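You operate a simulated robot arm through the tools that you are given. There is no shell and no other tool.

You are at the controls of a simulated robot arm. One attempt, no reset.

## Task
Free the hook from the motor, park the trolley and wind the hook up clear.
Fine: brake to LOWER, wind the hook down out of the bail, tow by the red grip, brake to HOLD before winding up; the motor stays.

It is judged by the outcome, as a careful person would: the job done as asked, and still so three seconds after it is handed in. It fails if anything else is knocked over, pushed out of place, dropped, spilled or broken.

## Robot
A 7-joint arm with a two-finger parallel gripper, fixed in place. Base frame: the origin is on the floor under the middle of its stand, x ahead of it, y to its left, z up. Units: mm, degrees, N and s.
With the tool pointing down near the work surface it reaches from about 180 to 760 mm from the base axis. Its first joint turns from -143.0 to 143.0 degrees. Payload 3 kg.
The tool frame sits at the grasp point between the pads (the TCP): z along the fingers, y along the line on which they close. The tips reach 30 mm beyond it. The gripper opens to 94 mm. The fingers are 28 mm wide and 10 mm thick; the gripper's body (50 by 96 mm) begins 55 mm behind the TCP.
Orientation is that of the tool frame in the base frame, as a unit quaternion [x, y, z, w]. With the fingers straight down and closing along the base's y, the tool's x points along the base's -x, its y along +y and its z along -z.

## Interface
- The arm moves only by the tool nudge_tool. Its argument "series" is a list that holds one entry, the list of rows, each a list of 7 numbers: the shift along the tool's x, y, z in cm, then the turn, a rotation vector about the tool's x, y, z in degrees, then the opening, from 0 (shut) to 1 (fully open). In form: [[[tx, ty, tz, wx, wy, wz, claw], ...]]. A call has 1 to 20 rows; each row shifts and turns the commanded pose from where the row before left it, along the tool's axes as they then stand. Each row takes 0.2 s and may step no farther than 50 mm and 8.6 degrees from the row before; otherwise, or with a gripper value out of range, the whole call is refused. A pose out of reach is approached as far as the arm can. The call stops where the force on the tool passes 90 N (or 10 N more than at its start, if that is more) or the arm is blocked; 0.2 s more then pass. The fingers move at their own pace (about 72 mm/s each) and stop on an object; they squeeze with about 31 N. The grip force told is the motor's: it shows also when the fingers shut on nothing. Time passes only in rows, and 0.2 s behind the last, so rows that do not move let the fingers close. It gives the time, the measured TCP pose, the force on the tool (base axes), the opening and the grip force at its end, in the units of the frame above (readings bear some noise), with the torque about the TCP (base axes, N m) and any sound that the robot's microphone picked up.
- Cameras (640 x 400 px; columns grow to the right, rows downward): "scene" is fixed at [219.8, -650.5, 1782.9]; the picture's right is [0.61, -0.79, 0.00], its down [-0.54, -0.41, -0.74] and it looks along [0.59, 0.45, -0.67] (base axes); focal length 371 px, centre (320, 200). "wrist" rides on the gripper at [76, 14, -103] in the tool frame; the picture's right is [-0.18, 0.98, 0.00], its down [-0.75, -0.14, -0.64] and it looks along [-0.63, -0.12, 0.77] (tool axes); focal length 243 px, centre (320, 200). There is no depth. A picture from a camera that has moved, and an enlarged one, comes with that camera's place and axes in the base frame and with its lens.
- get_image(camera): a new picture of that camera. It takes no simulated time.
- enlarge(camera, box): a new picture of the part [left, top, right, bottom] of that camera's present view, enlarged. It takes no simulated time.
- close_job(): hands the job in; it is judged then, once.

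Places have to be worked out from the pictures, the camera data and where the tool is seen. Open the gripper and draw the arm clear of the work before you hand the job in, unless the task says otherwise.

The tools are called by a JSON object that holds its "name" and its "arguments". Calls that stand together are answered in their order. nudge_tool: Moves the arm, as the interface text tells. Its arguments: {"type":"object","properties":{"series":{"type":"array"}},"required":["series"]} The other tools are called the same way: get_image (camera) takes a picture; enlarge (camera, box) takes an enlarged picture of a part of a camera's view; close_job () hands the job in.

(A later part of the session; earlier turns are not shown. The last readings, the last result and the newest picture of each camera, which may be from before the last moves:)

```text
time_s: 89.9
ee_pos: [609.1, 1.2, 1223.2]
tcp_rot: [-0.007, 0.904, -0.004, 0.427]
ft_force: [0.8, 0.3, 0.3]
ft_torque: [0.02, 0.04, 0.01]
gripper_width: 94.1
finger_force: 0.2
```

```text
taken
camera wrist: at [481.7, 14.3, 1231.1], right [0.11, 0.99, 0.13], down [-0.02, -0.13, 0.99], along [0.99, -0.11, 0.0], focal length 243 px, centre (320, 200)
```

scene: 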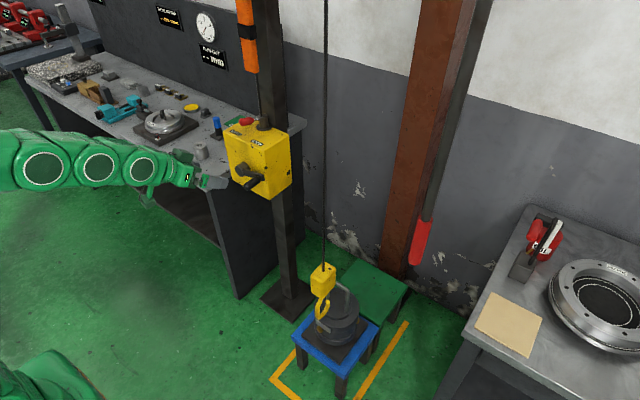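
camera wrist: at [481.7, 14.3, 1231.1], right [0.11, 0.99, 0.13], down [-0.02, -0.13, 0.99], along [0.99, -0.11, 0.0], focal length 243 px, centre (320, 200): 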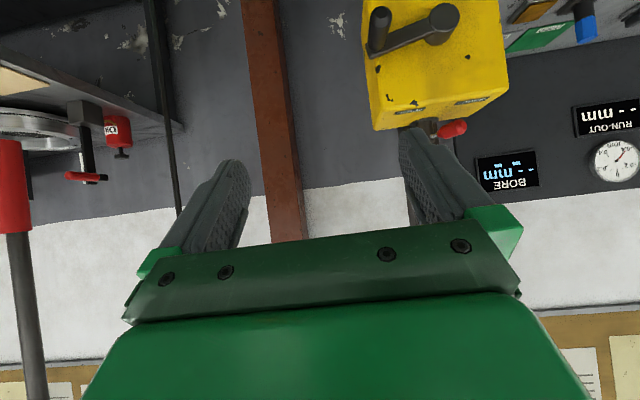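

The hook hangs in front of the bail, the motor is in place and the trolley is at its stop. I go on to the pre-approach for the brake lever.

{"name": "nudge_tool", "arguments": {"series": [[[-2.547, 3.53, 2.0, 0, 0, 0, 1], [-2.547, 3.53, 2.0, 0, 0, 0, 1], [-2.547, 3.53, 2.0, 0, 0, 0, 1], [-2.547, 3.53, 2.0, 0, 0, 0, 1], [-2.547, 3.53, 2.0, 0, 0, 0, 1], [-2.547, 3.53, 2.0, 0, 0, 0, 1], [0, 0, 4.3, 0, 0, 0, 1], [0, 0, 4.3, 0, 0, 0, 1], [0, 0, 0, 0, 0, 0, 1]]]}}

{"name": "get_image", "arguments": {"camera": "wrist"}}

{"name": "enlarge", "arguments": {"camera": "wrist", "box": [220, 60, 440, 240]}}

```text
time_s: 91.9
ee_pos: [866.4, 215.7, 1207.3]
tcp_rot: [-0.007, 0.905, -0.005, 0.426]
ft_force: [-0.1, 0.3, 0.5]
ft_torque: [0.01, 0.04, 0.01]
gripper_width: 94.2
finger_force: 0.0
```

```text
taken
camera wrist: at [738.4, 226.8, 1214.4], right [0.11, 0.99, 0.13], down [-0.01, -0.13, 0.99], along [0.99, -0.11, 0.0], focal length 243 px, centre (320, 200)
```

wrist: 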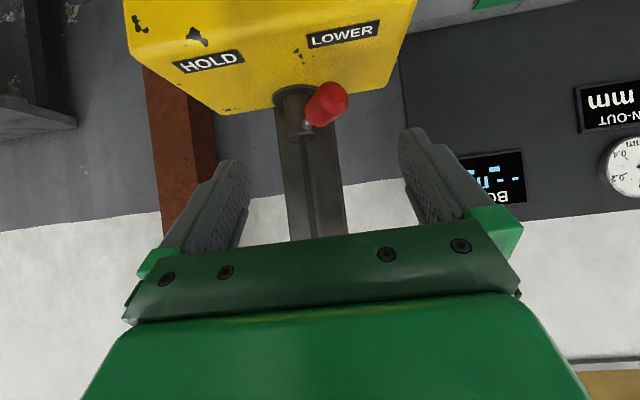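

```text
2.22 times, centred on (330, 150) of wrist
camera zoom: at [738.4, 226.8, 1214.4], right [0.11, 0.99, 0.13], down [-0.01, -0.13, 0.99], along [0.99, -0.11, 0.0], focal length 539 px, centre (298, 311)
```

zoom: 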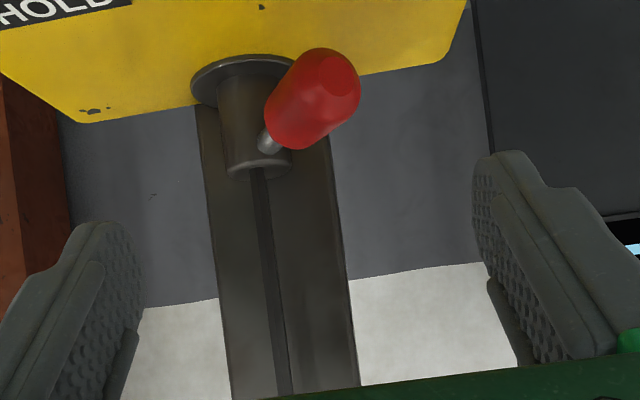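

The knob is between the fingers. I advance to TCP ≈ (931, 215, 1150).

{"name": "nudge_tool", "arguments": {"series": [[[0.1, 0, 2.1, 0, 0, 0, 1], [0.1, 0, 2.1, 0, 0, 0, 1], [0.1, 0, 2.1, 0, 0, 0, 1], [0.1, 0, 2.1, 0, 0, 0, 1], [0, 0, 0, 0, 0, 0, 1]]]}}

{"name": "get_image", "arguments": {"camera": "wrist"}}

```text
time_s: 93.1
ee_pos: [926.5, 214.5, 1152.2]
tcp_rot: [-0.006, 0.905, -0.005, 0.425]
ft_force: [0.6, -0.4, 0.1]
ft_torque: [-0.02, 0.0, 0.0]
gripper_width: 94.1
finger_force: 0.0
```

```text
taken
camera wrist: at [799.5, 226.2, 1158.4], right [0.11, 0.99, 0.13], down [-0.01, -0.13, 0.99], along [0.99, -0.11, 0.0], focal length 243 px, centre (320, 200)
```

wrist: 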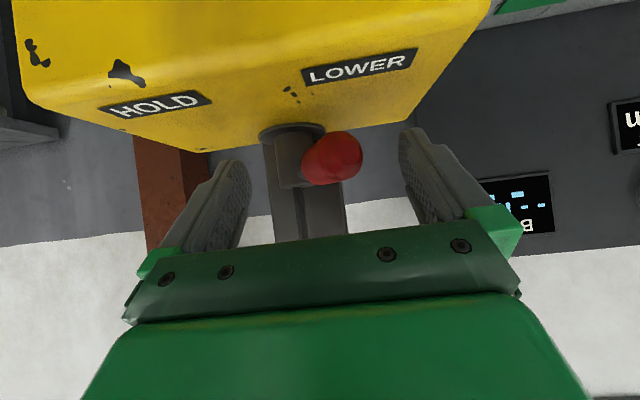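

The knob is well placed. I push along -y with the +y finger's pad toward HOLD.

{"name": "nudge_tool", "arguments": {"series": [[[0, -1.2, 0, 0, 0, 0, 1], [0, -1.2, 0, 0, 0, 0, 1], [0, -1.0, 0, 0, 0, 0, 1], [0, -0.8, 0, 0, 0, 0, 1], [0, -0.8, 0, 0, 0, 0, 1], [0, -0.8, 0, 0, 0, 0, 1], [0, -0.8, 0, 0, 0, 0, 1]]]}}

{"name": "get_image", "arguments": {"camera": "wrist"}}

```text
time_s: 94.7
ee_pos: [926.9, 147.8, 1152.2]
tcp_rot: [-0.008, 0.904, -0.004, 0.426]
ft_force: [-1.0, 1.5, 0.8]
ft_torque: [0.06, 0.0, 0.08]
gripper_width: 94.1
finger_force: 0.1
```

```text
taken
camera wrist: at [799.4, 160.0, 1159.0], right [0.11, 0.99, 0.13], down [-0.02, -0.13, 0.99], along [0.99, -0.11, 0.0], focal length 243 px, centre (320, 200)
```

wrist: 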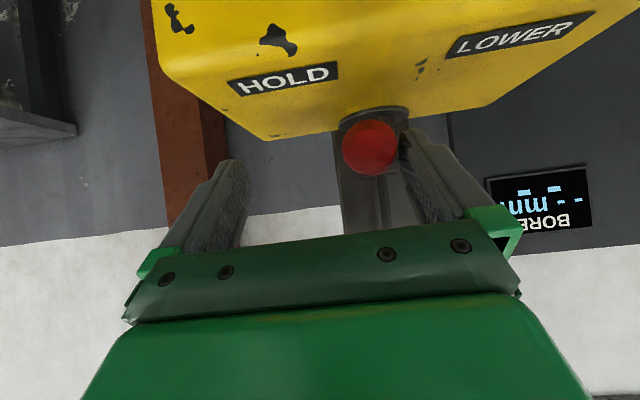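

The lever is past the middle. I push the remaining ~20–25 mm until it meets the HOLD stop.

{"name": "nudge_tool", "arguments": {"series": [[[0, -0.6, 0, 0, 0, 0, 1], [0, -0.6, 0, 0, 0, 0, 1], [0, -0.5, 0, 0, 0, 0, 1], [0, -0.4, 0, 0, 0, 0, 1]]]}}

{"name": "enlarge", "arguments": {"camera": "wrist", "box": [220, 60, 440, 240]}}

```text
time_s: 95.7
ee_pos: [928.0, 131.6, 1153.8]
tcp_rot: [-0.008, 0.904, -0.004, 0.427]
ft_force: [-2.9, 33.7, 4.9]
ft_torque: [0.73, 0.06, 1.09]
gripper_width: 94.2
finger_force: 0.6
```

```text
2.22 times, centred on (330, 150) of wrist
camera zoom: at [799.5, 142.9, 1160.1], right [0.1, 0.99, 0.13], down [-0.02, -0.13, 0.99], along [0.99, -0.11, 0.0], focal length 539 px, centre (298, 311)
```

zoom: 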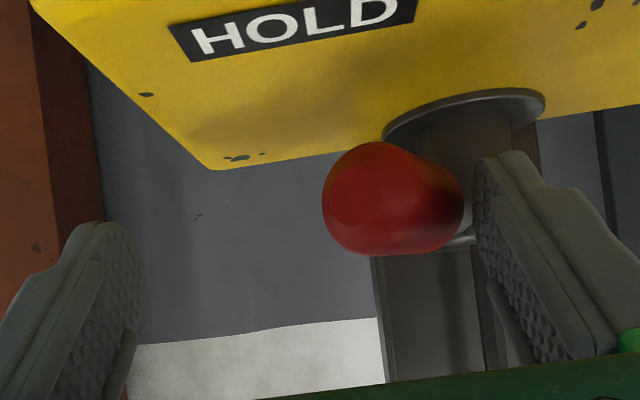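

The lever is against its HOLD stop (33 N contact). I back off, withdraw, and move to a pre-grasp in front of the crank handle, which should be at about (y 87, z 1022).

{"name": "nudge_tool", "arguments": {"series": [[[0, 1.5, 0, 0, 0, 0, 1], [0, 0, -4.3, 0, 0, 0, 1], [0, 0, -4.3, 0, 0, 0, 1], [0, 0, -4.3, 0, 0, 0, 1], [0, 0, -4.3, 0, 0, 0, 1], [3.45, -1.12, 1.81, 0, 0, 0, 1], [3.45, -1.12, 1.81, 0, 0, 0, 1], [3.45, -1.12, 1.81, 0, 0, 0, 1], [3.45, -1.12, 1.81, 0, 0, 0, 1], [3.45, -1.12, 1.81, 0, 0, 0, 1], [0, 0, 0, 0, 0, 0, 1]]]}}

{"name": "get_image", "arguments": {"camera": "wrist"}}

{"name": "enlarge", "arguments": {"camera": "scene", "box": [200, 90, 320, 210]}}

{"name": "enlarge", "arguments": {"camera": "scene", "box": [290, 235, 350, 325]}}

```text
time_s: 98.1
ee_pos: [755.0, 86.0, 1070.9]
tcp_rot: [-0.007, 0.905, -0.005, 0.425]
ft_force: [0.8, -0.2, 0.9]
ft_torque: [0.03, -0.01, 0.04]
gripper_width: 93.8
finger_force: 0.0
```

```text
taken
camera wrist: at [627.6, 97.5, 1077.9], right [0.11, 0.99, 0.13], down [-0.01, -0.13, 0.99], along [0.99, -0.11, 0.0], focal length 243 px, centre (320, 200)
```

wrist: 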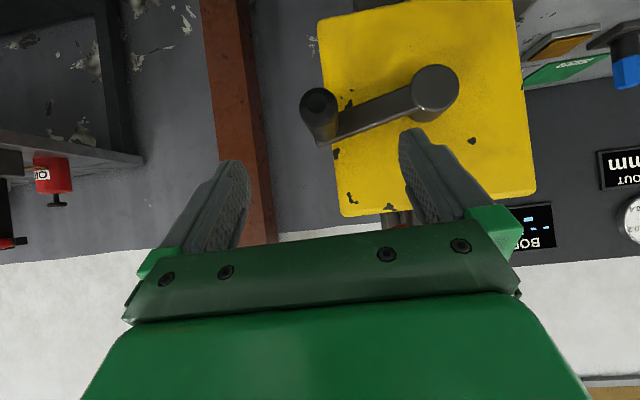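

```text
3.33 times, centred on (260, 150) of scene
camera zoom: at [219.8, -650.5, 1782.9], right [0.61, -0.79, 0.0], down [-0.54, -0.41, -0.74], along [0.59, 0.45, -0.67], focal length 1236 px, centre (520, 367)
```

zoom: 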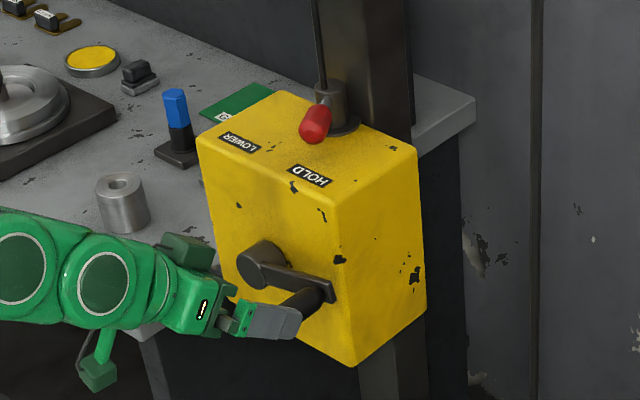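

```text
4.44 times, centred on (320, 280) of scene
camera zoom: at [219.8, -650.5, 1782.9], right [0.61, -0.79, 0.0], down [-0.54, -0.41, -0.74], along [0.59, 0.45, -0.67], focal length 1648 px, centre (320, -156)
```

zoom: 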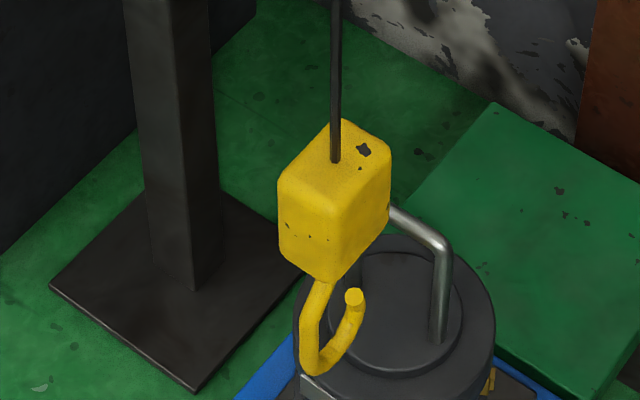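

HOLD is set, the hook hangs free and the trolley is at its stop. I advance onto the crank handle and close.

{"name": "nudge_tool", "arguments": {"series": [[[-0.09, 0.03, 2.04, 0, 0, 0, 1], [-0.09, 0.03, 2.04, 0, 0, 0, 1], [-0.09, 0.03, 2.04, 0, 0, 0, 1], [-0.09, 0.03, 2.04, 0, 0, 0, 1], [0, 0, 0, 0, 0, 0, 1], [0, 0, 0, 0, 0, 0, 0.3], [0, 0, 0, 0, 0, 0, 0], [0, 0, 0, 0, 0, 0, 0], [0, 0, 0, 0, 0, 0, 0]]]}}

{"name": "get_image", "arguments": {"camera": "wrist"}}

```text
time_s: 100.1
ee_pos: [821.4, 88.5, 1022.5]
tcp_rot: [-0.008, 0.905, -0.004, 0.426]
ft_force: [2.1, 27.1, -3.5]
ft_torque: [0.24, -0.11, -0.14]
gripper_width: 32.2
finger_force: 44.7
```

```text
taken
camera wrist: at [693.9, 99.0, 1028.4], right [0.11, 0.99, 0.13], down [-0.01, -0.13, 0.99], along [0.99, -0.11, 0.0], focal length 243 px, centre (320, 200)
```

wrist: 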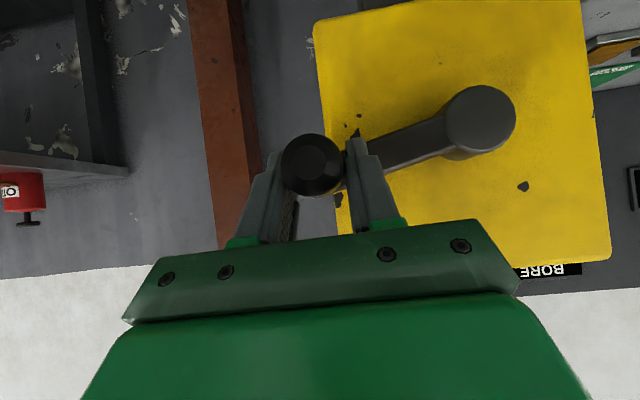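

Gripped. I wind up in the opposite direction (down through the bottom toward +y), first 90°, to confirm that the hook rises in HOLD.

{"name": "nudge_tool", "arguments": {"series": [[[1.254, -0.077, 1.034, 0, 0, 0, 0], [1.273, -0.027, 1.053, 0, 0, 0, 0], [1.253, 0.243, 1.04, 0, 0, 0, 0], [1.21, 0.492, 1.008, 0, 0, 0, 0], [1.136, 0.731, 0.951, 0, 0, 0, 0], [1.024, 0.949, 0.861, 0, 0, 0, 0], [0.905, 1.147, 0.765, 0, 0, 0, 0], [0.748, 1.324, 0.638, 0, 0, 0, 0], [0.575, 1.451, 0.497, 0, 0, 0, 0], [0.396, 1.557, 0.35, 0, 0, 0, 0]]]}}

{"name": "get_image", "arguments": {"camera": "wrist"}}

{"name": "enlarge", "arguments": {"camera": "scene", "box": [290, 235, 350, 325]}}

{"name": "enlarge", "arguments": {"camera": "scene", "box": [200, 90, 320, 210]}}

```text
time_s: 101.3
ee_pos: [820.9, 99.4, 954.6]
tcp_rot: [-0.011, 0.903, -0.004, 0.429]
ft_force: [-10.3, 15.5, -2.9]
ft_torque: [0.16, -0.34, -1.21]
gripper_width: 27.8
finger_force: 44.9
stopped in row 5: the force on the tool passed its limit at 101 N (the readings are from after the stop); the commanded pose is now the measured one
```

```text
taken
camera wrist: at [694.0, 110.1, 961.2], right [0.1, 0.99, 0.13], down [-0.02, -0.13, 0.99], along [0.99, -0.1, 0.01], focal length 243 px, centre (320, 200)
```

wrist: 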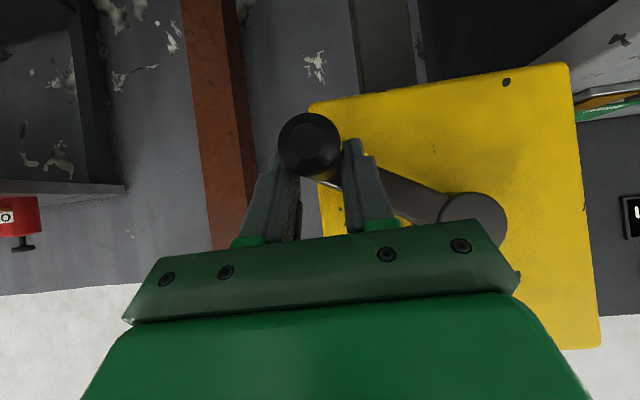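

```text
4.44 times, centred on (320, 280) of scene
camera zoom: at [219.8, -650.5, 1782.9], right [0.61, -0.79, 0.0], down [-0.54, -0.41, -0.74], along [0.59, 0.45, -0.67], focal length 1648 px, centre (320, -156)
```

zoom: 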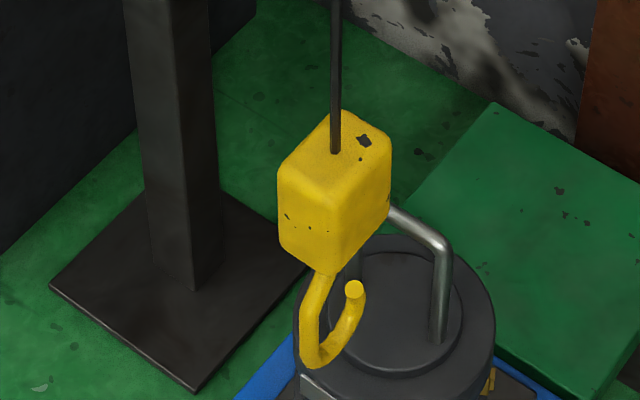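

```text
3.33 times, centred on (260, 150) of scene
camera zoom: at [219.8, -650.5, 1782.9], right [0.61, -0.79, 0.0], down [-0.54, -0.41, -0.74], along [0.59, 0.45, -0.67], focal length 1236 px, centre (520, 367)
```

zoom: 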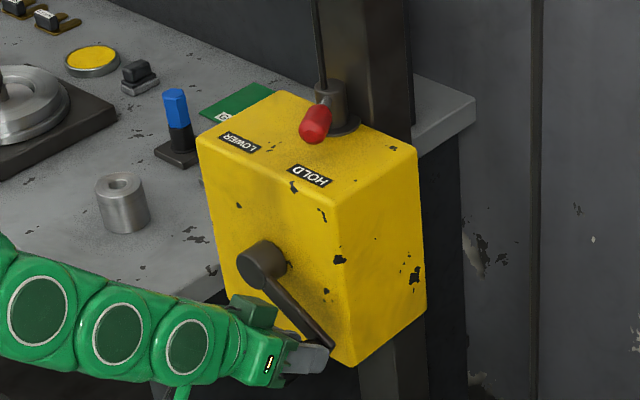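

The hook rises in HOLD (good direction), but the faster step slipped the pads toward the handle's edge. The handle is now at about (y 98, z 938), so I open, re-centre and re-grip, then continue at a slower 6° per step.

{"name": "nudge_tool", "arguments": {"series": [[[0, 0, 0, 0, 0, 0, 0.6], [0, 0, 0, 0, 0, 0, 0.7], [0.65, -0.05, 0.52, 0, 0, 0, 0.7], [0.64, -0.05, 0.52, 0, 0, 0, 0.7], [0, 0, 0, 0, 0, 0, 0.7]]]}}

{"name": "get_image", "arguments": {"camera": "wrist"}}

```text
time_s: 102.5
ee_pos: [822.5, 95.7, 938.8]
tcp_rot: [-0.01, 0.904, -0.003, 0.428]
ft_force: [-0.6, -0.4, -1.2]
ft_torque: [0.0, 0.0, 0.01]
gripper_width: 65.7
finger_force: 0.1
```

```text
taken
camera wrist: at [694.7, 107.3, 944.5], right [0.1, 0.99, 0.13], down [-0.02, -0.13, 0.99], along [0.99, -0.1, 0.01], focal length 243 px, centre (320, 200)
```

wrist: 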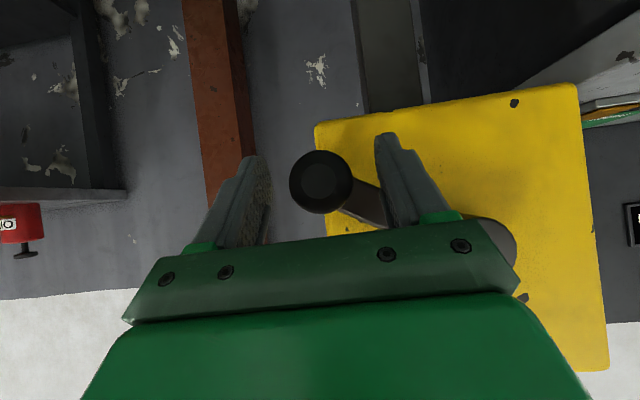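

Centred again on the handle. I close and continue winding up with 6° steps, checking the force after 48°.

{"name": "nudge_tool", "arguments": {"series": [[[0, 0, 0, 0, 0, 0, 0.2], [0, 0, 0, 0, 0, 0, 0], [0, 0, 0, 0, 0, 0, 0], [0.691, 0.628, 0.575, 0, 0, 0, 0], [0.635, 0.719, 0.532, 0, 0, 0, 0], [0.573, 0.802, 0.482, 0, 0, 0, 0], [0.504, 0.875, 0.427, 0, 0, 0, 0], [0.43, 0.94, 0.368, 0, 0, 0, 0], [0.35, 0.994, 0.304, 0, 0, 0, 0], [0.268, 1.038, 0.238, 0, 0, 0, 0], [0.183, 1.069, 0.168, 0, 0, 0, 0]]]}}

{"name": "get_image", "arguments": {"camera": "wrist"}}

{"name": "enlarge", "arguments": {"camera": "scene", "box": [290, 235, 350, 325]}}

```text
time_s: 104.9
ee_pos: [820.9, 165.9, 888.0]
tcp_rot: [-0.011, 0.904, -0.005, 0.427]
ft_force: [-21.6, -7.4, -24.5]
ft_torque: [0.02, -0.26, 0.1]
gripper_width: 32.2
finger_force: 45.0
```

```text
taken
camera wrist: at [693.7, 177.6, 894.5], right [0.1, 0.99, 0.13], down [-0.01, -0.12, 0.99], along [0.99, -0.1, 0.0], focal length 243 px, centre (320, 200)
```

wrist: 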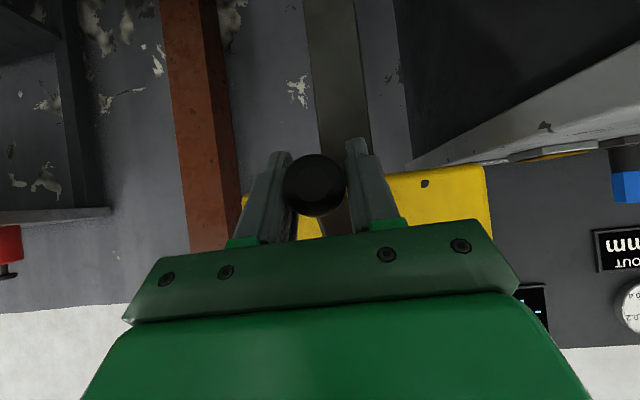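

```text
4.44 times, centred on (320, 280) of scene
camera zoom: at [219.8, -650.5, 1782.9], right [0.61, -0.79, 0.0], down [-0.54, -0.41, -0.74], along [0.59, 0.45, -0.67], focal length 1648 px, centre (320, -156)
```

zoom: 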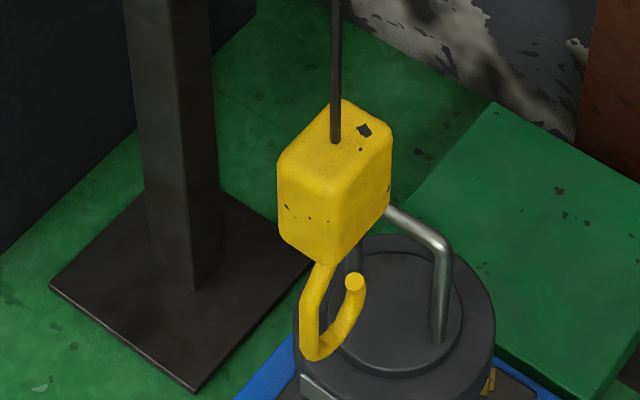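

Winding up works smoothly at this pace with the handle centred. I continue another 72°.

{"name": "nudge_tool", "arguments": {"series": [[[0.094, 1.089, 0.097, 0, 0, 0, 0], [0.005, 1.098, 0.024, 0, 0, 0, 0], [-0.084, 1.094, -0.049, 0, 0, 0, 0], [-0.172, 1.078, -0.121, 0, 0, 0, 0], [-0.258, 1.05, -0.191, 0, 0, 0, 0], [-0.34, 1.012, -0.26, 0, 0, 0, 0], [-0.42, 0.961, -0.325, 0, 0, 0, 0], [-0.495, 0.9, -0.388, 0, 0, 0, 0], [-0.565, 0.83, -0.446, 0, 0, 0, 0], [-0.628, 0.751, -0.499, 0, 0, 0, 0], [-0.685, 0.663, -0.547, 0, 0, 0, 0], [-0.734, 0.568, -0.588, 0, 0, 0, 0]]]}}

{"name": "get_image", "arguments": {"camera": "wrist"}}

{"name": "enlarge", "arguments": {"camera": "scene", "box": [290, 235, 350, 325]}}

```text
time_s: 107.5
ee_pos: [822.5, 276.6, 941.1]
tcp_rot: [-0.01, 0.904, -0.004, 0.428]
ft_force: [-13.3, -5.8, -6.8]
ft_torque: [0.22, 0.14, -0.01]
gripper_width: 32.1
finger_force: 45.2
```

```text
taken
camera wrist: at [694.3, 289.4, 947.7], right [0.1, 0.99, 0.13], down [-0.02, -0.12, 0.99], along [0.99, -0.1, 0.0], focal length 243 px, centre (320, 200)
```

wrist: 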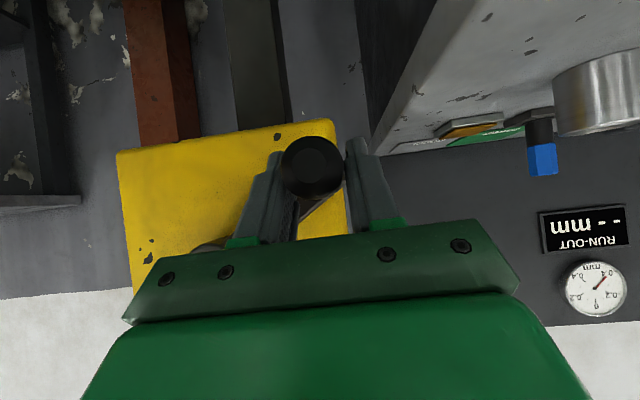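

```text
4.44 times, centred on (320, 280) of scene
camera zoom: at [219.8, -650.5, 1782.9], right [0.61, -0.79, 0.0], down [-0.54, -0.41, -0.74], along [0.59, 0.45, -0.67], focal length 1648 px, centre (320, -156)
```

zoom: 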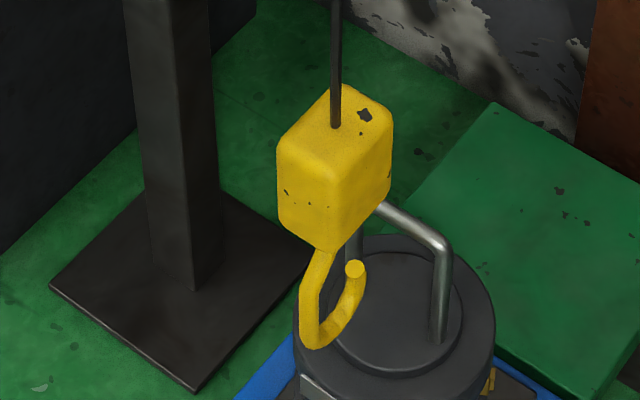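

The hook is up about 40 mm, but the pads slip slightly when lifting the handle vertically by friction. I open (HOLD keeps the load), back off, and re-orient the gripper level with its fingers closing vertically, so the up and down strokes are carried by the pads directly.

{"name": "nudge_tool", "arguments": {"series": [[[0, 0, 0, 0, 0, 0, 0.6], [0, 0, 0, 0, 0, 0, 1], [0, 0, 0, 0, 0, 0, 1], [0, 0, -4, 0, 0, 0, 1], [0, 0, -4, 0, 0, 0, 1], [0, 0, -4, 0, 0, 0, 1], [0, 0, 0, 2.59, -2.53, -7.08, 1], [0, 0, 0, 2.59, -2.53, -7.08, 1], [0, 0, 0, 2.59, -2.53, -7.08, 1], [0, 0, 0, 2.59, -2.53, -7.08, 1], [0, 0, 0, 2.59, -2.53, -7.08, 1], [0, 0, 0, 2.59, -2.53, -7.08, 1], [0, 0, 0, 2.59, -2.53, -7.08, 1], [0, 0, 0, 2.59, -2.53, -7.08, 1], [0, 0, 0, 2.59, -2.53, -7.08, 1], [0, 0, 0, 2.59, -2.53, -7.08, 1], [0, 0, 0, 2.59, -2.53, -7.08, 1], [0, 0, 0, 2.59, -2.53, -7.08, 1]]]}}

{"name": "get_image", "arguments": {"camera": "wrist"}}

{"name": "enlarge", "arguments": {"camera": "scene", "box": [180, 90, 320, 230]}}

{"name": "enlarge", "arguments": {"camera": "scene", "box": [290, 235, 350, 325]}}

```text
time_s: 111.3
ee_pos: [728.8, 274.1, 1017.0]
tcp_rot: [-0.483, 0.529, -0.486, 0.501]
ft_force: [0.2, 0.5, 0.0]
ft_torque: [-0.01, 0.01, -0.01]
gripper_width: 93.9
finger_force: 0.1
out of reach, approached as far as the arm can: row 11
```

```text
taken
camera wrist: at [623.8, 201.5, 1001.6], right [-0.02, 0.24, -0.97], down [-0.61, 0.76, 0.2], along [0.79, 0.6, 0.14], focal length 243 px, centre (320, 200)
```

wrist: 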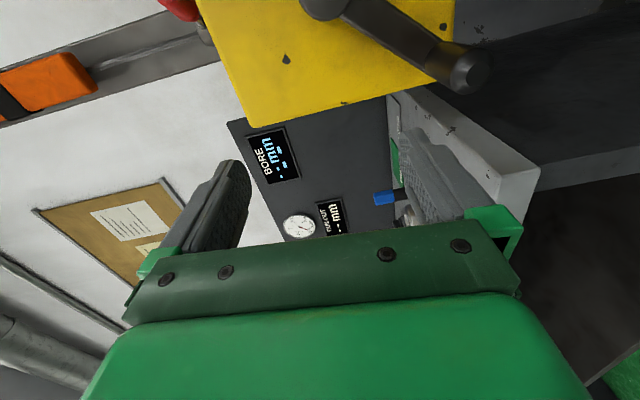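

```text
2.86 times, centred on (250, 160) of scene
camera zoom: at [219.8, -650.5, 1782.9], right [0.61, -0.79, 0.0], down [-0.54, -0.41, -0.74], along [0.59, 0.45, -0.67], focal length 1059 px, centre (520, 314)
```

zoom: 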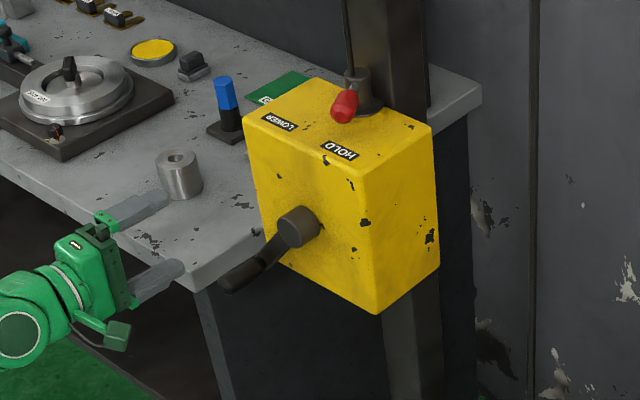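

```text
4.44 times, centred on (320, 280) of scene
camera zoom: at [219.8, -650.5, 1782.9], right [0.61, -0.79, 0.0], down [-0.54, -0.41, -0.74], along [0.59, 0.45, -0.67], focal length 1648 px, centre (320, -156)
```

zoom: 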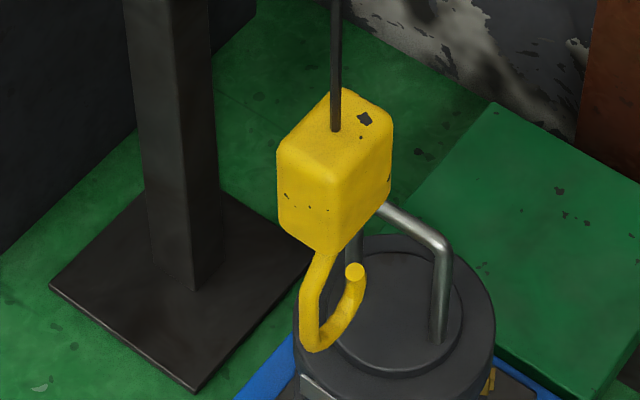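

The crank settled back about 14° (handle now at about y 258, z 915) after release. I check whether it has stopped on the brake by waiting 1 s.

{"name": "nudge_tool", "arguments": {"series": [[[0, 0, 0, 0, 0, 0, 1], [0, 0, 0, 0, 0, 0, 1], [0, 0, 0, 0, 0, 0, 1], [0, 0, 0, 0, 0, 0, 1], [0, 0, 0, 0, 0, 0, 1]]]}}

{"name": "enlarge", "arguments": {"camera": "wrist", "box": [280, 0, 520, 120]}}

{"name": "enlarge", "arguments": {"camera": "scene", "box": [290, 235, 350, 325]}}

```text
time_s: 112.5
ee_pos: [728.9, 274.0, 1015.5]
tcp_rot: [-0.482, 0.53, -0.485, 0.501]
ft_force: [0.3, 0.3, -0.7]
ft_torque: [0.03, -0.02, 0.01]
gripper_width: 94.2
finger_force: 0.0
```

```text
2.67 times, centred on (400, 60) of wrist
camera zoom: at [623.6, 201.8, 1001.1], right [-0.02, 0.25, -0.97], down [-0.61, 0.76, 0.2], along [0.79, 0.6, 0.14], focal length 647 px, centre (107, 573)
```

zoom: 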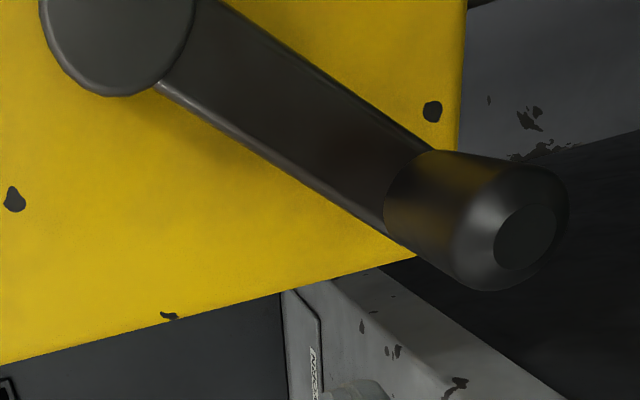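

```text
4.44 times, centred on (320, 280) of scene
camera zoom: at [219.8, -650.5, 1782.9], right [0.61, -0.79, 0.0], down [-0.54, -0.41, -0.74], along [0.59, 0.45, -0.67], focal length 1648 px, centre (320, -156)
```

zoom: 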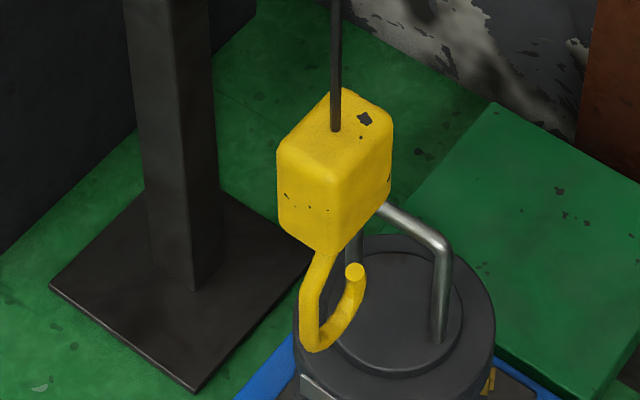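

The brake holds now; nothing moves further. I fine-tune the tool to exactly level and lower it in line with the handle (y≈256.5, z≈913).

{"name": "nudge_tool", "arguments": {"series": [[[0, 0, 0, 1.4, -1.8, -3.5, 1], [0.58, 3.4, 0, 0, 0, 0, 1], [0.58, 3.4, 0, 0, 0, 0, 1], [0.58, 3.4, 0, 0, 0, 0, 1], [0, 0, 0, 0, 0, 0, 1]]]}}

{"name": "get_image", "arguments": {"camera": "wrist"}}

{"name": "enlarge", "arguments": {"camera": "scene", "box": [180, 90, 320, 230]}}

```text
time_s: 113.7
ee_pos: [727.3, 257.3, 915.2]
tcp_rot: [-0.499, 0.501, -0.499, 0.501]
ft_force: [-0.6, -0.1, 0.7]
ft_torque: [-0.02, 0.02, 0.03]
gripper_width: 93.9
finger_force: 0.1
```

```text
taken
camera wrist: at [624.0, 179.5, 901.2], right [0.0, 0.19, -0.98], down [-0.64, 0.75, 0.14], along [0.77, 0.63, 0.12], focal length 243 px, centre (320, 200)
```

wrist: 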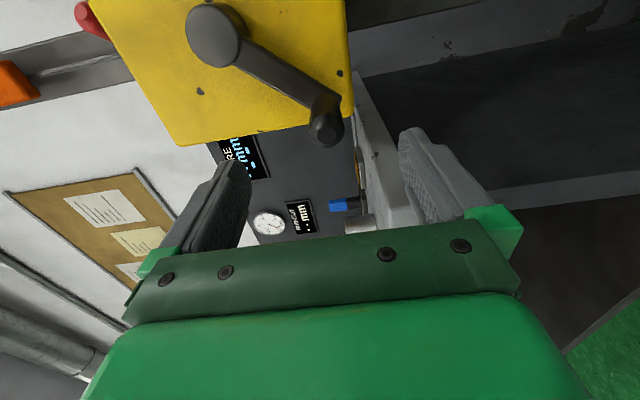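

```text
2.86 times, centred on (250, 160) of scene
camera zoom: at [219.8, -650.5, 1782.9], right [0.61, -0.79, 0.0], down [-0.54, -0.41, -0.74], along [0.59, 0.45, -0.67], focal length 1059 px, centre (520, 314)
```

zoom: 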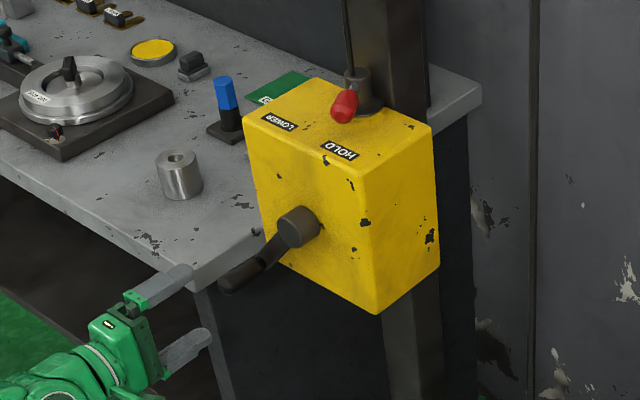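

Orientation is now exact and the handle is straight ahead. I advance 93 mm so the handle sits between the upper and lower pads, then look.

{"name": "nudge_tool", "arguments": {"series": [[[0, 0.27, 3.1, 0, 0, 0, 1], [0, 0, 3.1, 0, 0, 0, 1], [0, 0, 3.1, 0, 0, 0, 1], [0, 0, 0, 0, 0, 0, 1]]]}}

{"name": "get_image", "arguments": {"camera": "wrist"}}

{"name": "enlarge", "arguments": {"camera": "scene", "box": [180, 90, 320, 230]}}

```text
time_s: 114.7
ee_pos: [820.9, 255.6, 911.8]
tcp_rot: [-0.499, 0.501, -0.5, 0.5]
ft_force: [-0.1, 0.5, 0.4]
ft_torque: [0.0, 0.0, 0.02]
gripper_width: 93.7
finger_force: 0.0
```

```text
taken
camera wrist: at [717.9, 178.7, 898.4], right [0.0, 0.19, -0.98], down [-0.64, 0.75, 0.14], along [0.77, 0.63, 0.12], focal length 243 px, centre (320, 200)
```

wrist: 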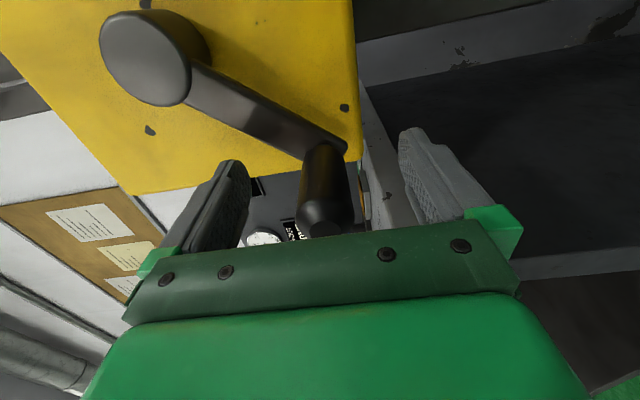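

```text
2.86 times, centred on (250, 160) of scene
camera zoom: at [219.8, -650.5, 1782.9], right [0.61, -0.79, 0.0], down [-0.54, -0.41, -0.74], along [0.59, 0.45, -0.67], focal length 1059 px, centre (520, 314)
```

zoom: 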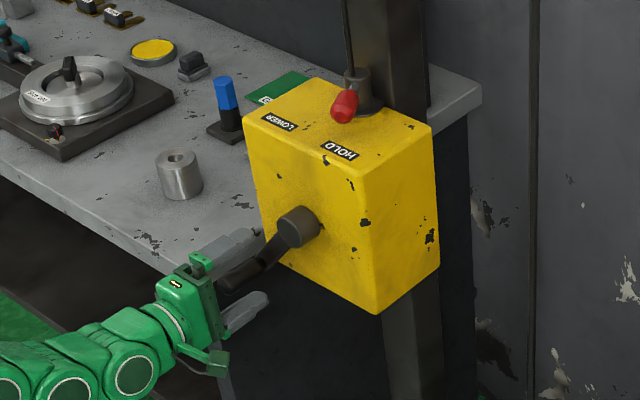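

The handle is centred between the pads. I close and wind up 54° along the left-hand upstroke.

{"name": "nudge_tool", "arguments": {"series": [[[0, 0, 0, 0, 0, 0, 0.3], [0, 0, 0, 0, 0, 0, 0], [0, 0, 0, 0, 0, 0, 0], [-0.816, -0.735, 0, 0, 0, 0, 0], [-0.735, -0.816, 0, 0, 0, 0, 0], [-0.645, -0.888, 0, 0, 0, 0, 0], [-0.549, -0.951, 0, 0, 0, 0, 0], [-0.447, -1.003, 0, 0, 0, 0, 0], [-0.339, -1.044, 0, 0, 0, 0, 0], [-0.228, -1.074, 0, 0, 0, 0, 0], [-0.115, -1.092, 0, 0, 0, 0, 0], [0, -1.098, 0, 0, 0, 0, 0]]]}}

{"name": "get_image", "arguments": {"camera": "wrist"}}

{"name": "enlarge", "arguments": {"camera": "scene", "box": [290, 235, 350, 325]}}

```text
time_s: 117.3
ee_pos: [821.0, 295.9, 998.4]
tcp_rot: [-0.5, 0.501, -0.499, 0.5]
ft_force: [-6.9, 2.4, -10.9]
ft_torque: [0.44, -0.32, -0.64]
gripper_width: 27.8
finger_force: 45.4
```

```text
taken
camera wrist: at [718.4, 218.9, 985.1], right [0.0, 0.19, -0.98], down [-0.64, 0.75, 0.14], along [0.77, 0.63, 0.12], focal length 243 px, centre (320, 200)
```

wrist: 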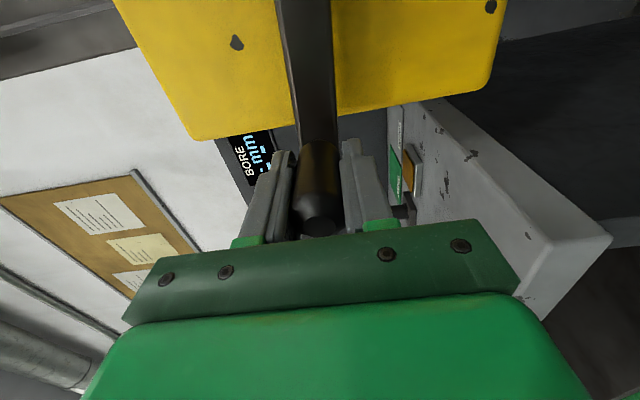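

```text
4.44 times, centred on (320, 280) of scene
camera zoom: at [219.8, -650.5, 1782.9], right [0.61, -0.79, 0.0], down [-0.54, -0.41, -0.74], along [0.59, 0.45, -0.67], focal length 1648 px, centre (320, -156)
```

zoom: 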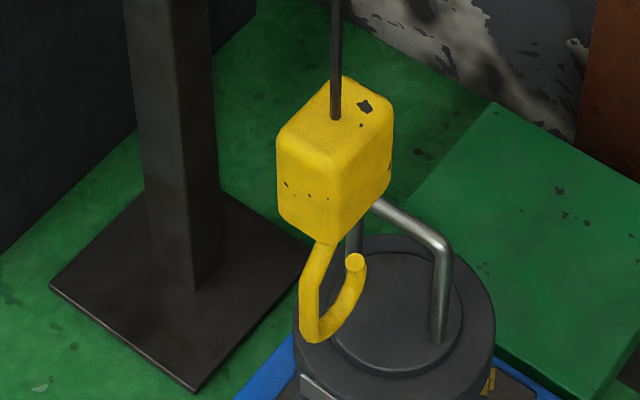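

The upstroke works and the hook is up another ~13 mm. I continue 90° over to the top, with the radius adjusted to 107.

{"name": "nudge_tool", "arguments": {"series": [[[0.118, -1.119, 0, 0, 0, 0, 0], [0.234, -1.1, 0, 0, 0, 0, 0], [0.348, -1.07, 0, 0, 0, 0, 0], [0.458, -1.028, 0, 0, 0, 0, 0], [0.563, -0.974, 0, 0, 0, 0, 0], [0.661, -0.91, 0, 0, 0, 0, 0], [0.753, -0.836, 0, 0, 0, 0, 0], [0.836, -0.753, 0, 0, 0, 0, 0], [0.91, -0.661, 0, 0, 0, 0, 0], [0.974, -0.563, 0, 0, 0, 0, 0], [1.028, -0.458, 0, 0, 0, 0, 0], [1.07, -0.348, 0, 0, 0, 0, 0], [1.1, -0.234, 0, 0, 0, 0, 0]]]}}

{"name": "get_image", "arguments": {"camera": "wrist"}}

{"name": "enlarge", "arguments": {"camera": "scene", "box": [180, 70, 320, 210]}}

{"name": "enlarge", "arguments": {"camera": "scene", "box": [290, 235, 350, 325]}}

```text
time_s: 119.7
ee_pos: [821.8, 225.8, 1089.7]
tcp_rot: [-0.502, 0.503, -0.498, 0.496]
ft_force: [6.3, -6.4, -20.5]
ft_torque: [0.09, -1.62, -0.1]
gripper_width: 28.4
finger_force: 45.3
stopped in row 12: the force on the tool passed its limit at 92 N (the readings are from after the stop); the commanded pose is now the measured one
```

```text
taken
camera wrist: at [719.1, 147.8, 1077.2], right [-0.01, 0.18, -0.98], down [-0.64, 0.76, 0.15], along [0.77, 0.63, 0.11], focal length 243 px, centre (320, 200)
```

wrist: 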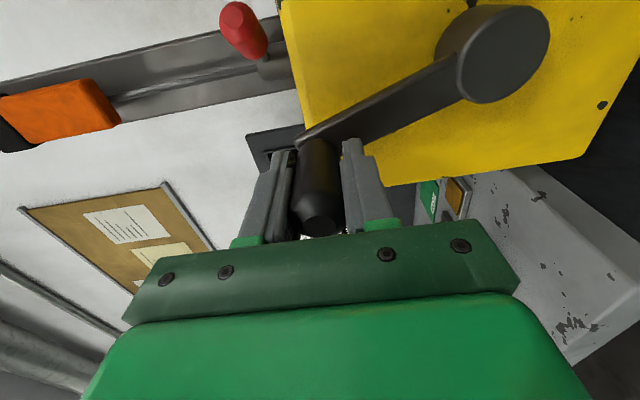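

```text
2.86 times, centred on (250, 140) of scene
camera zoom: at [219.8, -650.5, 1782.9], right [0.61, -0.79, 0.0], down [-0.54, -0.41, -0.74], along [0.59, 0.45, -0.67], focal length 1059 px, centre (520, 371)
```

zoom: 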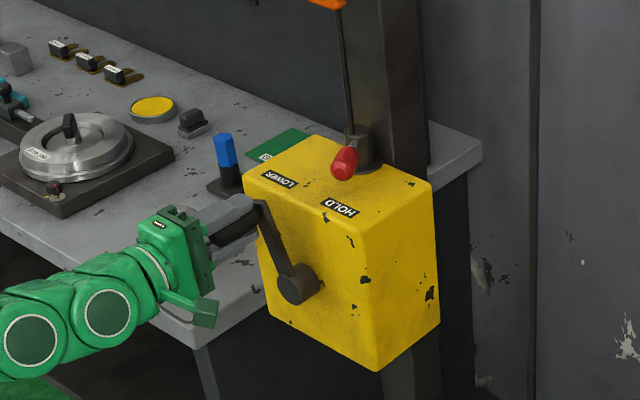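

```text
4.44 times, centred on (320, 280) of scene
camera zoom: at [219.8, -650.5, 1782.9], right [0.61, -0.79, 0.0], down [-0.54, -0.41, -0.74], along [0.59, 0.45, -0.67], focal length 1648 px, centre (320, -156)
```

zoom: 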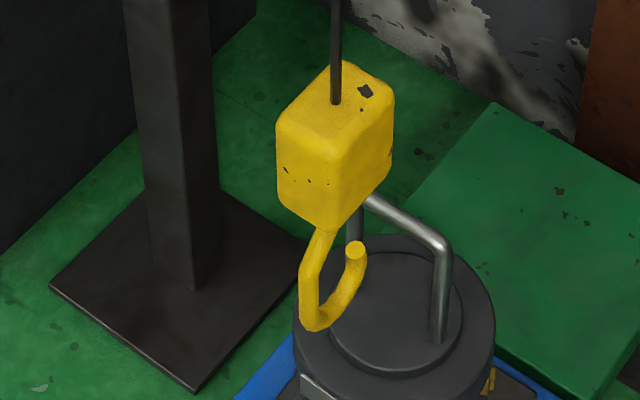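

The hook is up another ~19 mm; the stop came from a few mm of radius error in the pad direction. Refitting the circle gives centre (y 188.6, z 992), radius 105; the handle is still centred, so I continue over the top with the corrected path.

{"name": "nudge_tool", "arguments": {"series": [[[1.045, -0.34, 0, 0, 0, 0, 0], [1.075, -0.228, 0, 0, 0, 0, 0], [1.093, -0.115, 0, 0, 0, 0, 0], [1.099, 0, 0, 0, 0, 0, 0], [1.093, 0.115, 0, 0, 0, 0, 0], [1.075, 0.228, 0, 0, 0, 0, 0], [1.045, 0.34, 0, 0, 0, 0, 0], [1.004, 0.447, 0, 0, 0, 0, 0]]]}}

{"name": "get_image", "arguments": {"camera": "wrist"}}

{"name": "enlarge", "arguments": {"camera": "scene", "box": [290, 225, 350, 315]}}

```text
time_s: 121.3
ee_pos: [822.7, 155.2, 1090.1]
tcp_rot: [0.505, -0.502, 0.496, -0.497]
ft_force: [25.5, 3.8, -19.5]
ft_torque: [-0.1, -2.09, 0.62]
gripper_width: 28.1
finger_force: 45.2
stopped in row 8: the force on the tool passed its limit at 92 N (the readings are from after the stop); the commanded pose is now the measured one
```

```text
taken
camera wrist: at [719.5, 77.7, 1076.6], right [-0.01, 0.18, -0.98], down [-0.64, 0.75, 0.15], along [0.77, 0.63, 0.11], focal length 243 px, centre (320, 200)
```

wrist: 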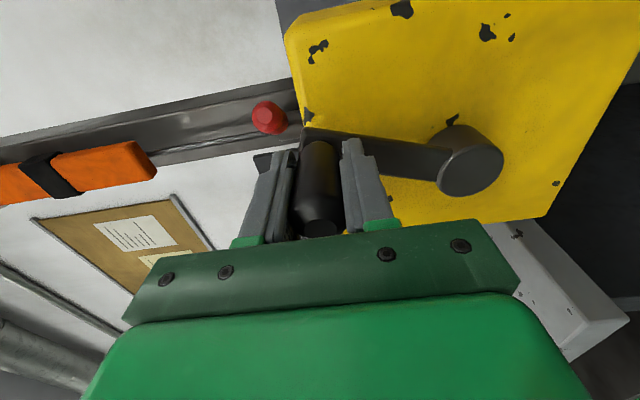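

```text
4.44 times, centred on (320, 270) of scene
camera zoom: at [219.8, -650.5, 1782.9], right [0.61, -0.79, 0.0], down [-0.54, -0.41, -0.74], along [0.59, 0.45, -0.67], focal length 1648 px, centre (320, -111)
```

zoom: 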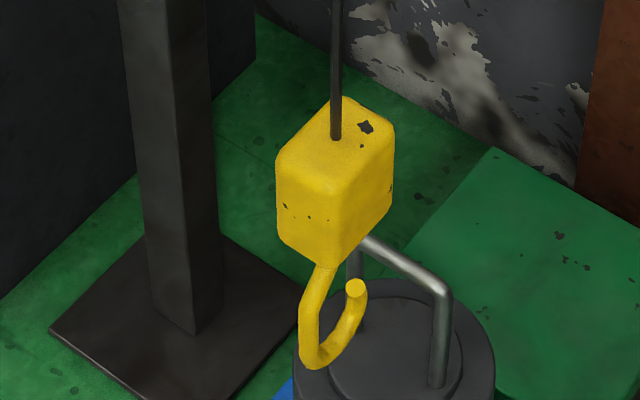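

The hook keeps rising (tip now about z 694). The force limit trips because of drag at this pace, so I slow to 4° per step for the next 80° down the right side.

{"name": "nudge_tool", "arguments": {"series": [[[0.684, 0.263, 0, 0, 0, 0, 0], [0.664, 0.31, 0, 0, 0, 0, 0], [0.641, 0.355, 0, 0, 0, 0, 0], [0.615, 0.399, 0, 0, 0, 0, 0], [0.585, 0.441, 0, 0, 0, 0, 0], [0.553, 0.481, 0, 0, 0, 0, 0], [0.518, 0.518, 0, 0, 0, 0, 0], [0.481, 0.553, 0, 0, 0, 0, 0], [0.441, 0.585, 0, 0, 0, 0, 0], [0.399, 0.615, 0, 0, 0, 0, 0], [0.355, 0.641, 0, 0, 0, 0, 0], [0.31, 0.664, 0, 0, 0, 0, 0], [0.263, 0.684, 0, 0, 0, 0, 0], [0.214, 0.701, 0, 0, 0, 0, 0], [0.165, 0.714, 0, 0, 0, 0, 0], [0.115, 0.724, 0, 0, 0, 0, 0], [0.064, 0.73, 0, 0, 0, 0, 0], [0.013, 0.733, 0, 0, 0, 0, 0], [-0.038, 0.732, 0, 0, 0, 0, 0], [-0.089, 0.728, 0, 0, 0, 0, 0]]]}}

{"name": "get_image", "arguments": {"camera": "wrist"}}

{"name": "enlarge", "arguments": {"camera": "scene", "box": [290, 225, 350, 315]}}

```text
time_s: 125.5
ee_pos: [820.6, 84.1, 974.1]
tcp_rot: [0.503, -0.501, 0.498, -0.498]
ft_force: [11.3, -1.4, 5.5]
ft_torque: [0.31, -1.73, -0.52]
gripper_width: 28.0
finger_force: 45.1
```

```text
taken
camera wrist: at [717.7, 7.2, 961.6], right [-0.01, 0.18, -0.98], down [-0.64, 0.75, 0.15], along [0.77, 0.63, 0.11], focal length 243 px, centre (320, 200)
```

wrist: 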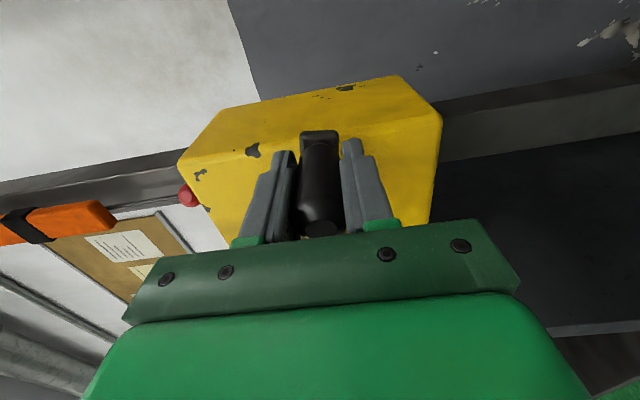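

```text
4.44 times, centred on (320, 270) of scene
camera zoom: at [219.8, -650.5, 1782.9], right [0.61, -0.79, 0.0], down [-0.54, -0.41, -0.74], along [0.59, 0.45, -0.67], focal length 1648 px, centre (320, -111)
```

zoom: 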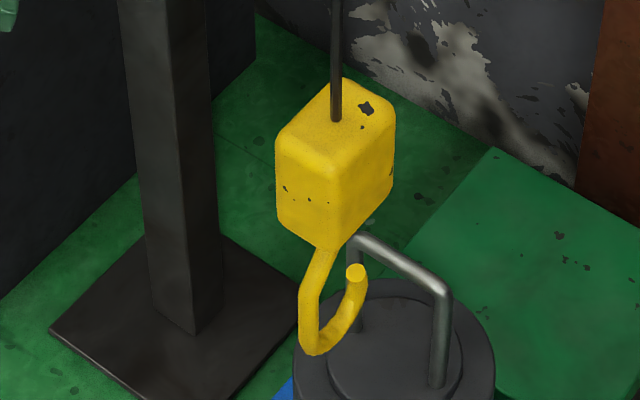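

That ran smoothly (hook up another ~19 mm, low forces). I continue another 80° to the bottom of the circle.

{"name": "nudge_tool", "arguments": {"series": [[[-0.14, 0.72, 0, 0, 0, 0, 0], [-0.19, 0.708, 0, 0, 0, 0, 0], [-0.239, 0.693, 0, 0, 0, 0, 0], [-0.286, 0.675, 0, 0, 0, 0, 0], [-0.333, 0.653, 0, 0, 0, 0, 0], [-0.378, 0.628, 0, 0, 0, 0, 0], [-0.42, 0.6, 0, 0, 0, 0, 0], [-0.461, 0.57, 0, 0, 0, 0, 0], [-0.5, 0.536, 0, 0, 0, 0, 0], [-0.536, 0.5, 0, 0, 0, 0, 0], [-0.57, 0.461, 0, 0, 0, 0, 0], [-0.6, 0.42, 0, 0, 0, 0, 0], [-0.628, 0.378, 0, 0, 0, 0, 0], [-0.653, 0.333, 0, 0, 0, 0, 0], [-0.675, 0.286, 0, 0, 0, 0, 0], [-0.693, 0.239, 0, 0, 0, 0, 0], [-0.708, 0.19, 0, 0, 0, 0, 0], [-0.72, 0.14, 0, 0, 0, 0, 0], [-0.728, 0.089, 0, 0, 0, 0, 0], [-0.732, 0.038, 0, 0, 0, 0, 0]]]}}

{"name": "get_image", "arguments": {"camera": "wrist"}}

{"name": "enlarge", "arguments": {"camera": "scene", "box": [290, 225, 350, 315]}}

```text
time_s: 129.7
ee_pos: [817.4, 189.0, 885.8]
tcp_rot: [0.504, -0.502, 0.497, -0.497]
ft_force: [-8.9, -7.4, -14.1]
ft_torque: [0.44, -1.79, -0.21]
gripper_width: 28.1
finger_force: 44.4
```

```text
taken
camera wrist: at [716.2, 110.1, 872.9], right [-0.01, 0.18, -0.98], down [-0.64, 0.75, 0.15], along [0.77, 0.63, 0.11], focal length 243 px, centre (320, 200)
```

wrist: 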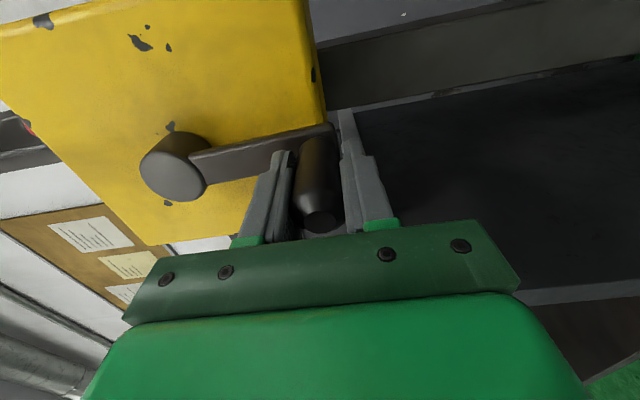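

```text
4.44 times, centred on (320, 270) of scene
camera zoom: at [219.8, -650.5, 1782.9], right [0.61, -0.79, 0.0], down [-0.54, -0.41, -0.74], along [0.59, 0.45, -0.67], focal length 1648 px, centre (320, -111)
```

zoom: 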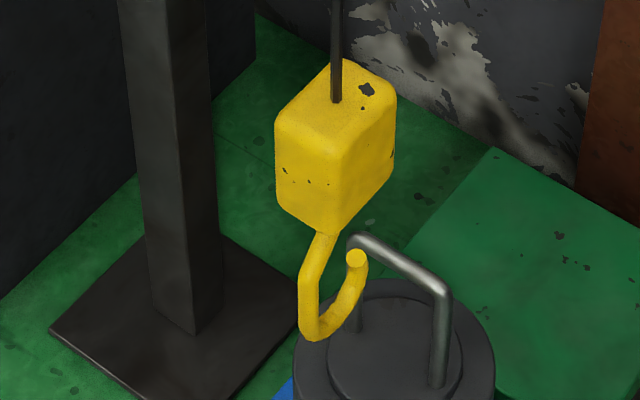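

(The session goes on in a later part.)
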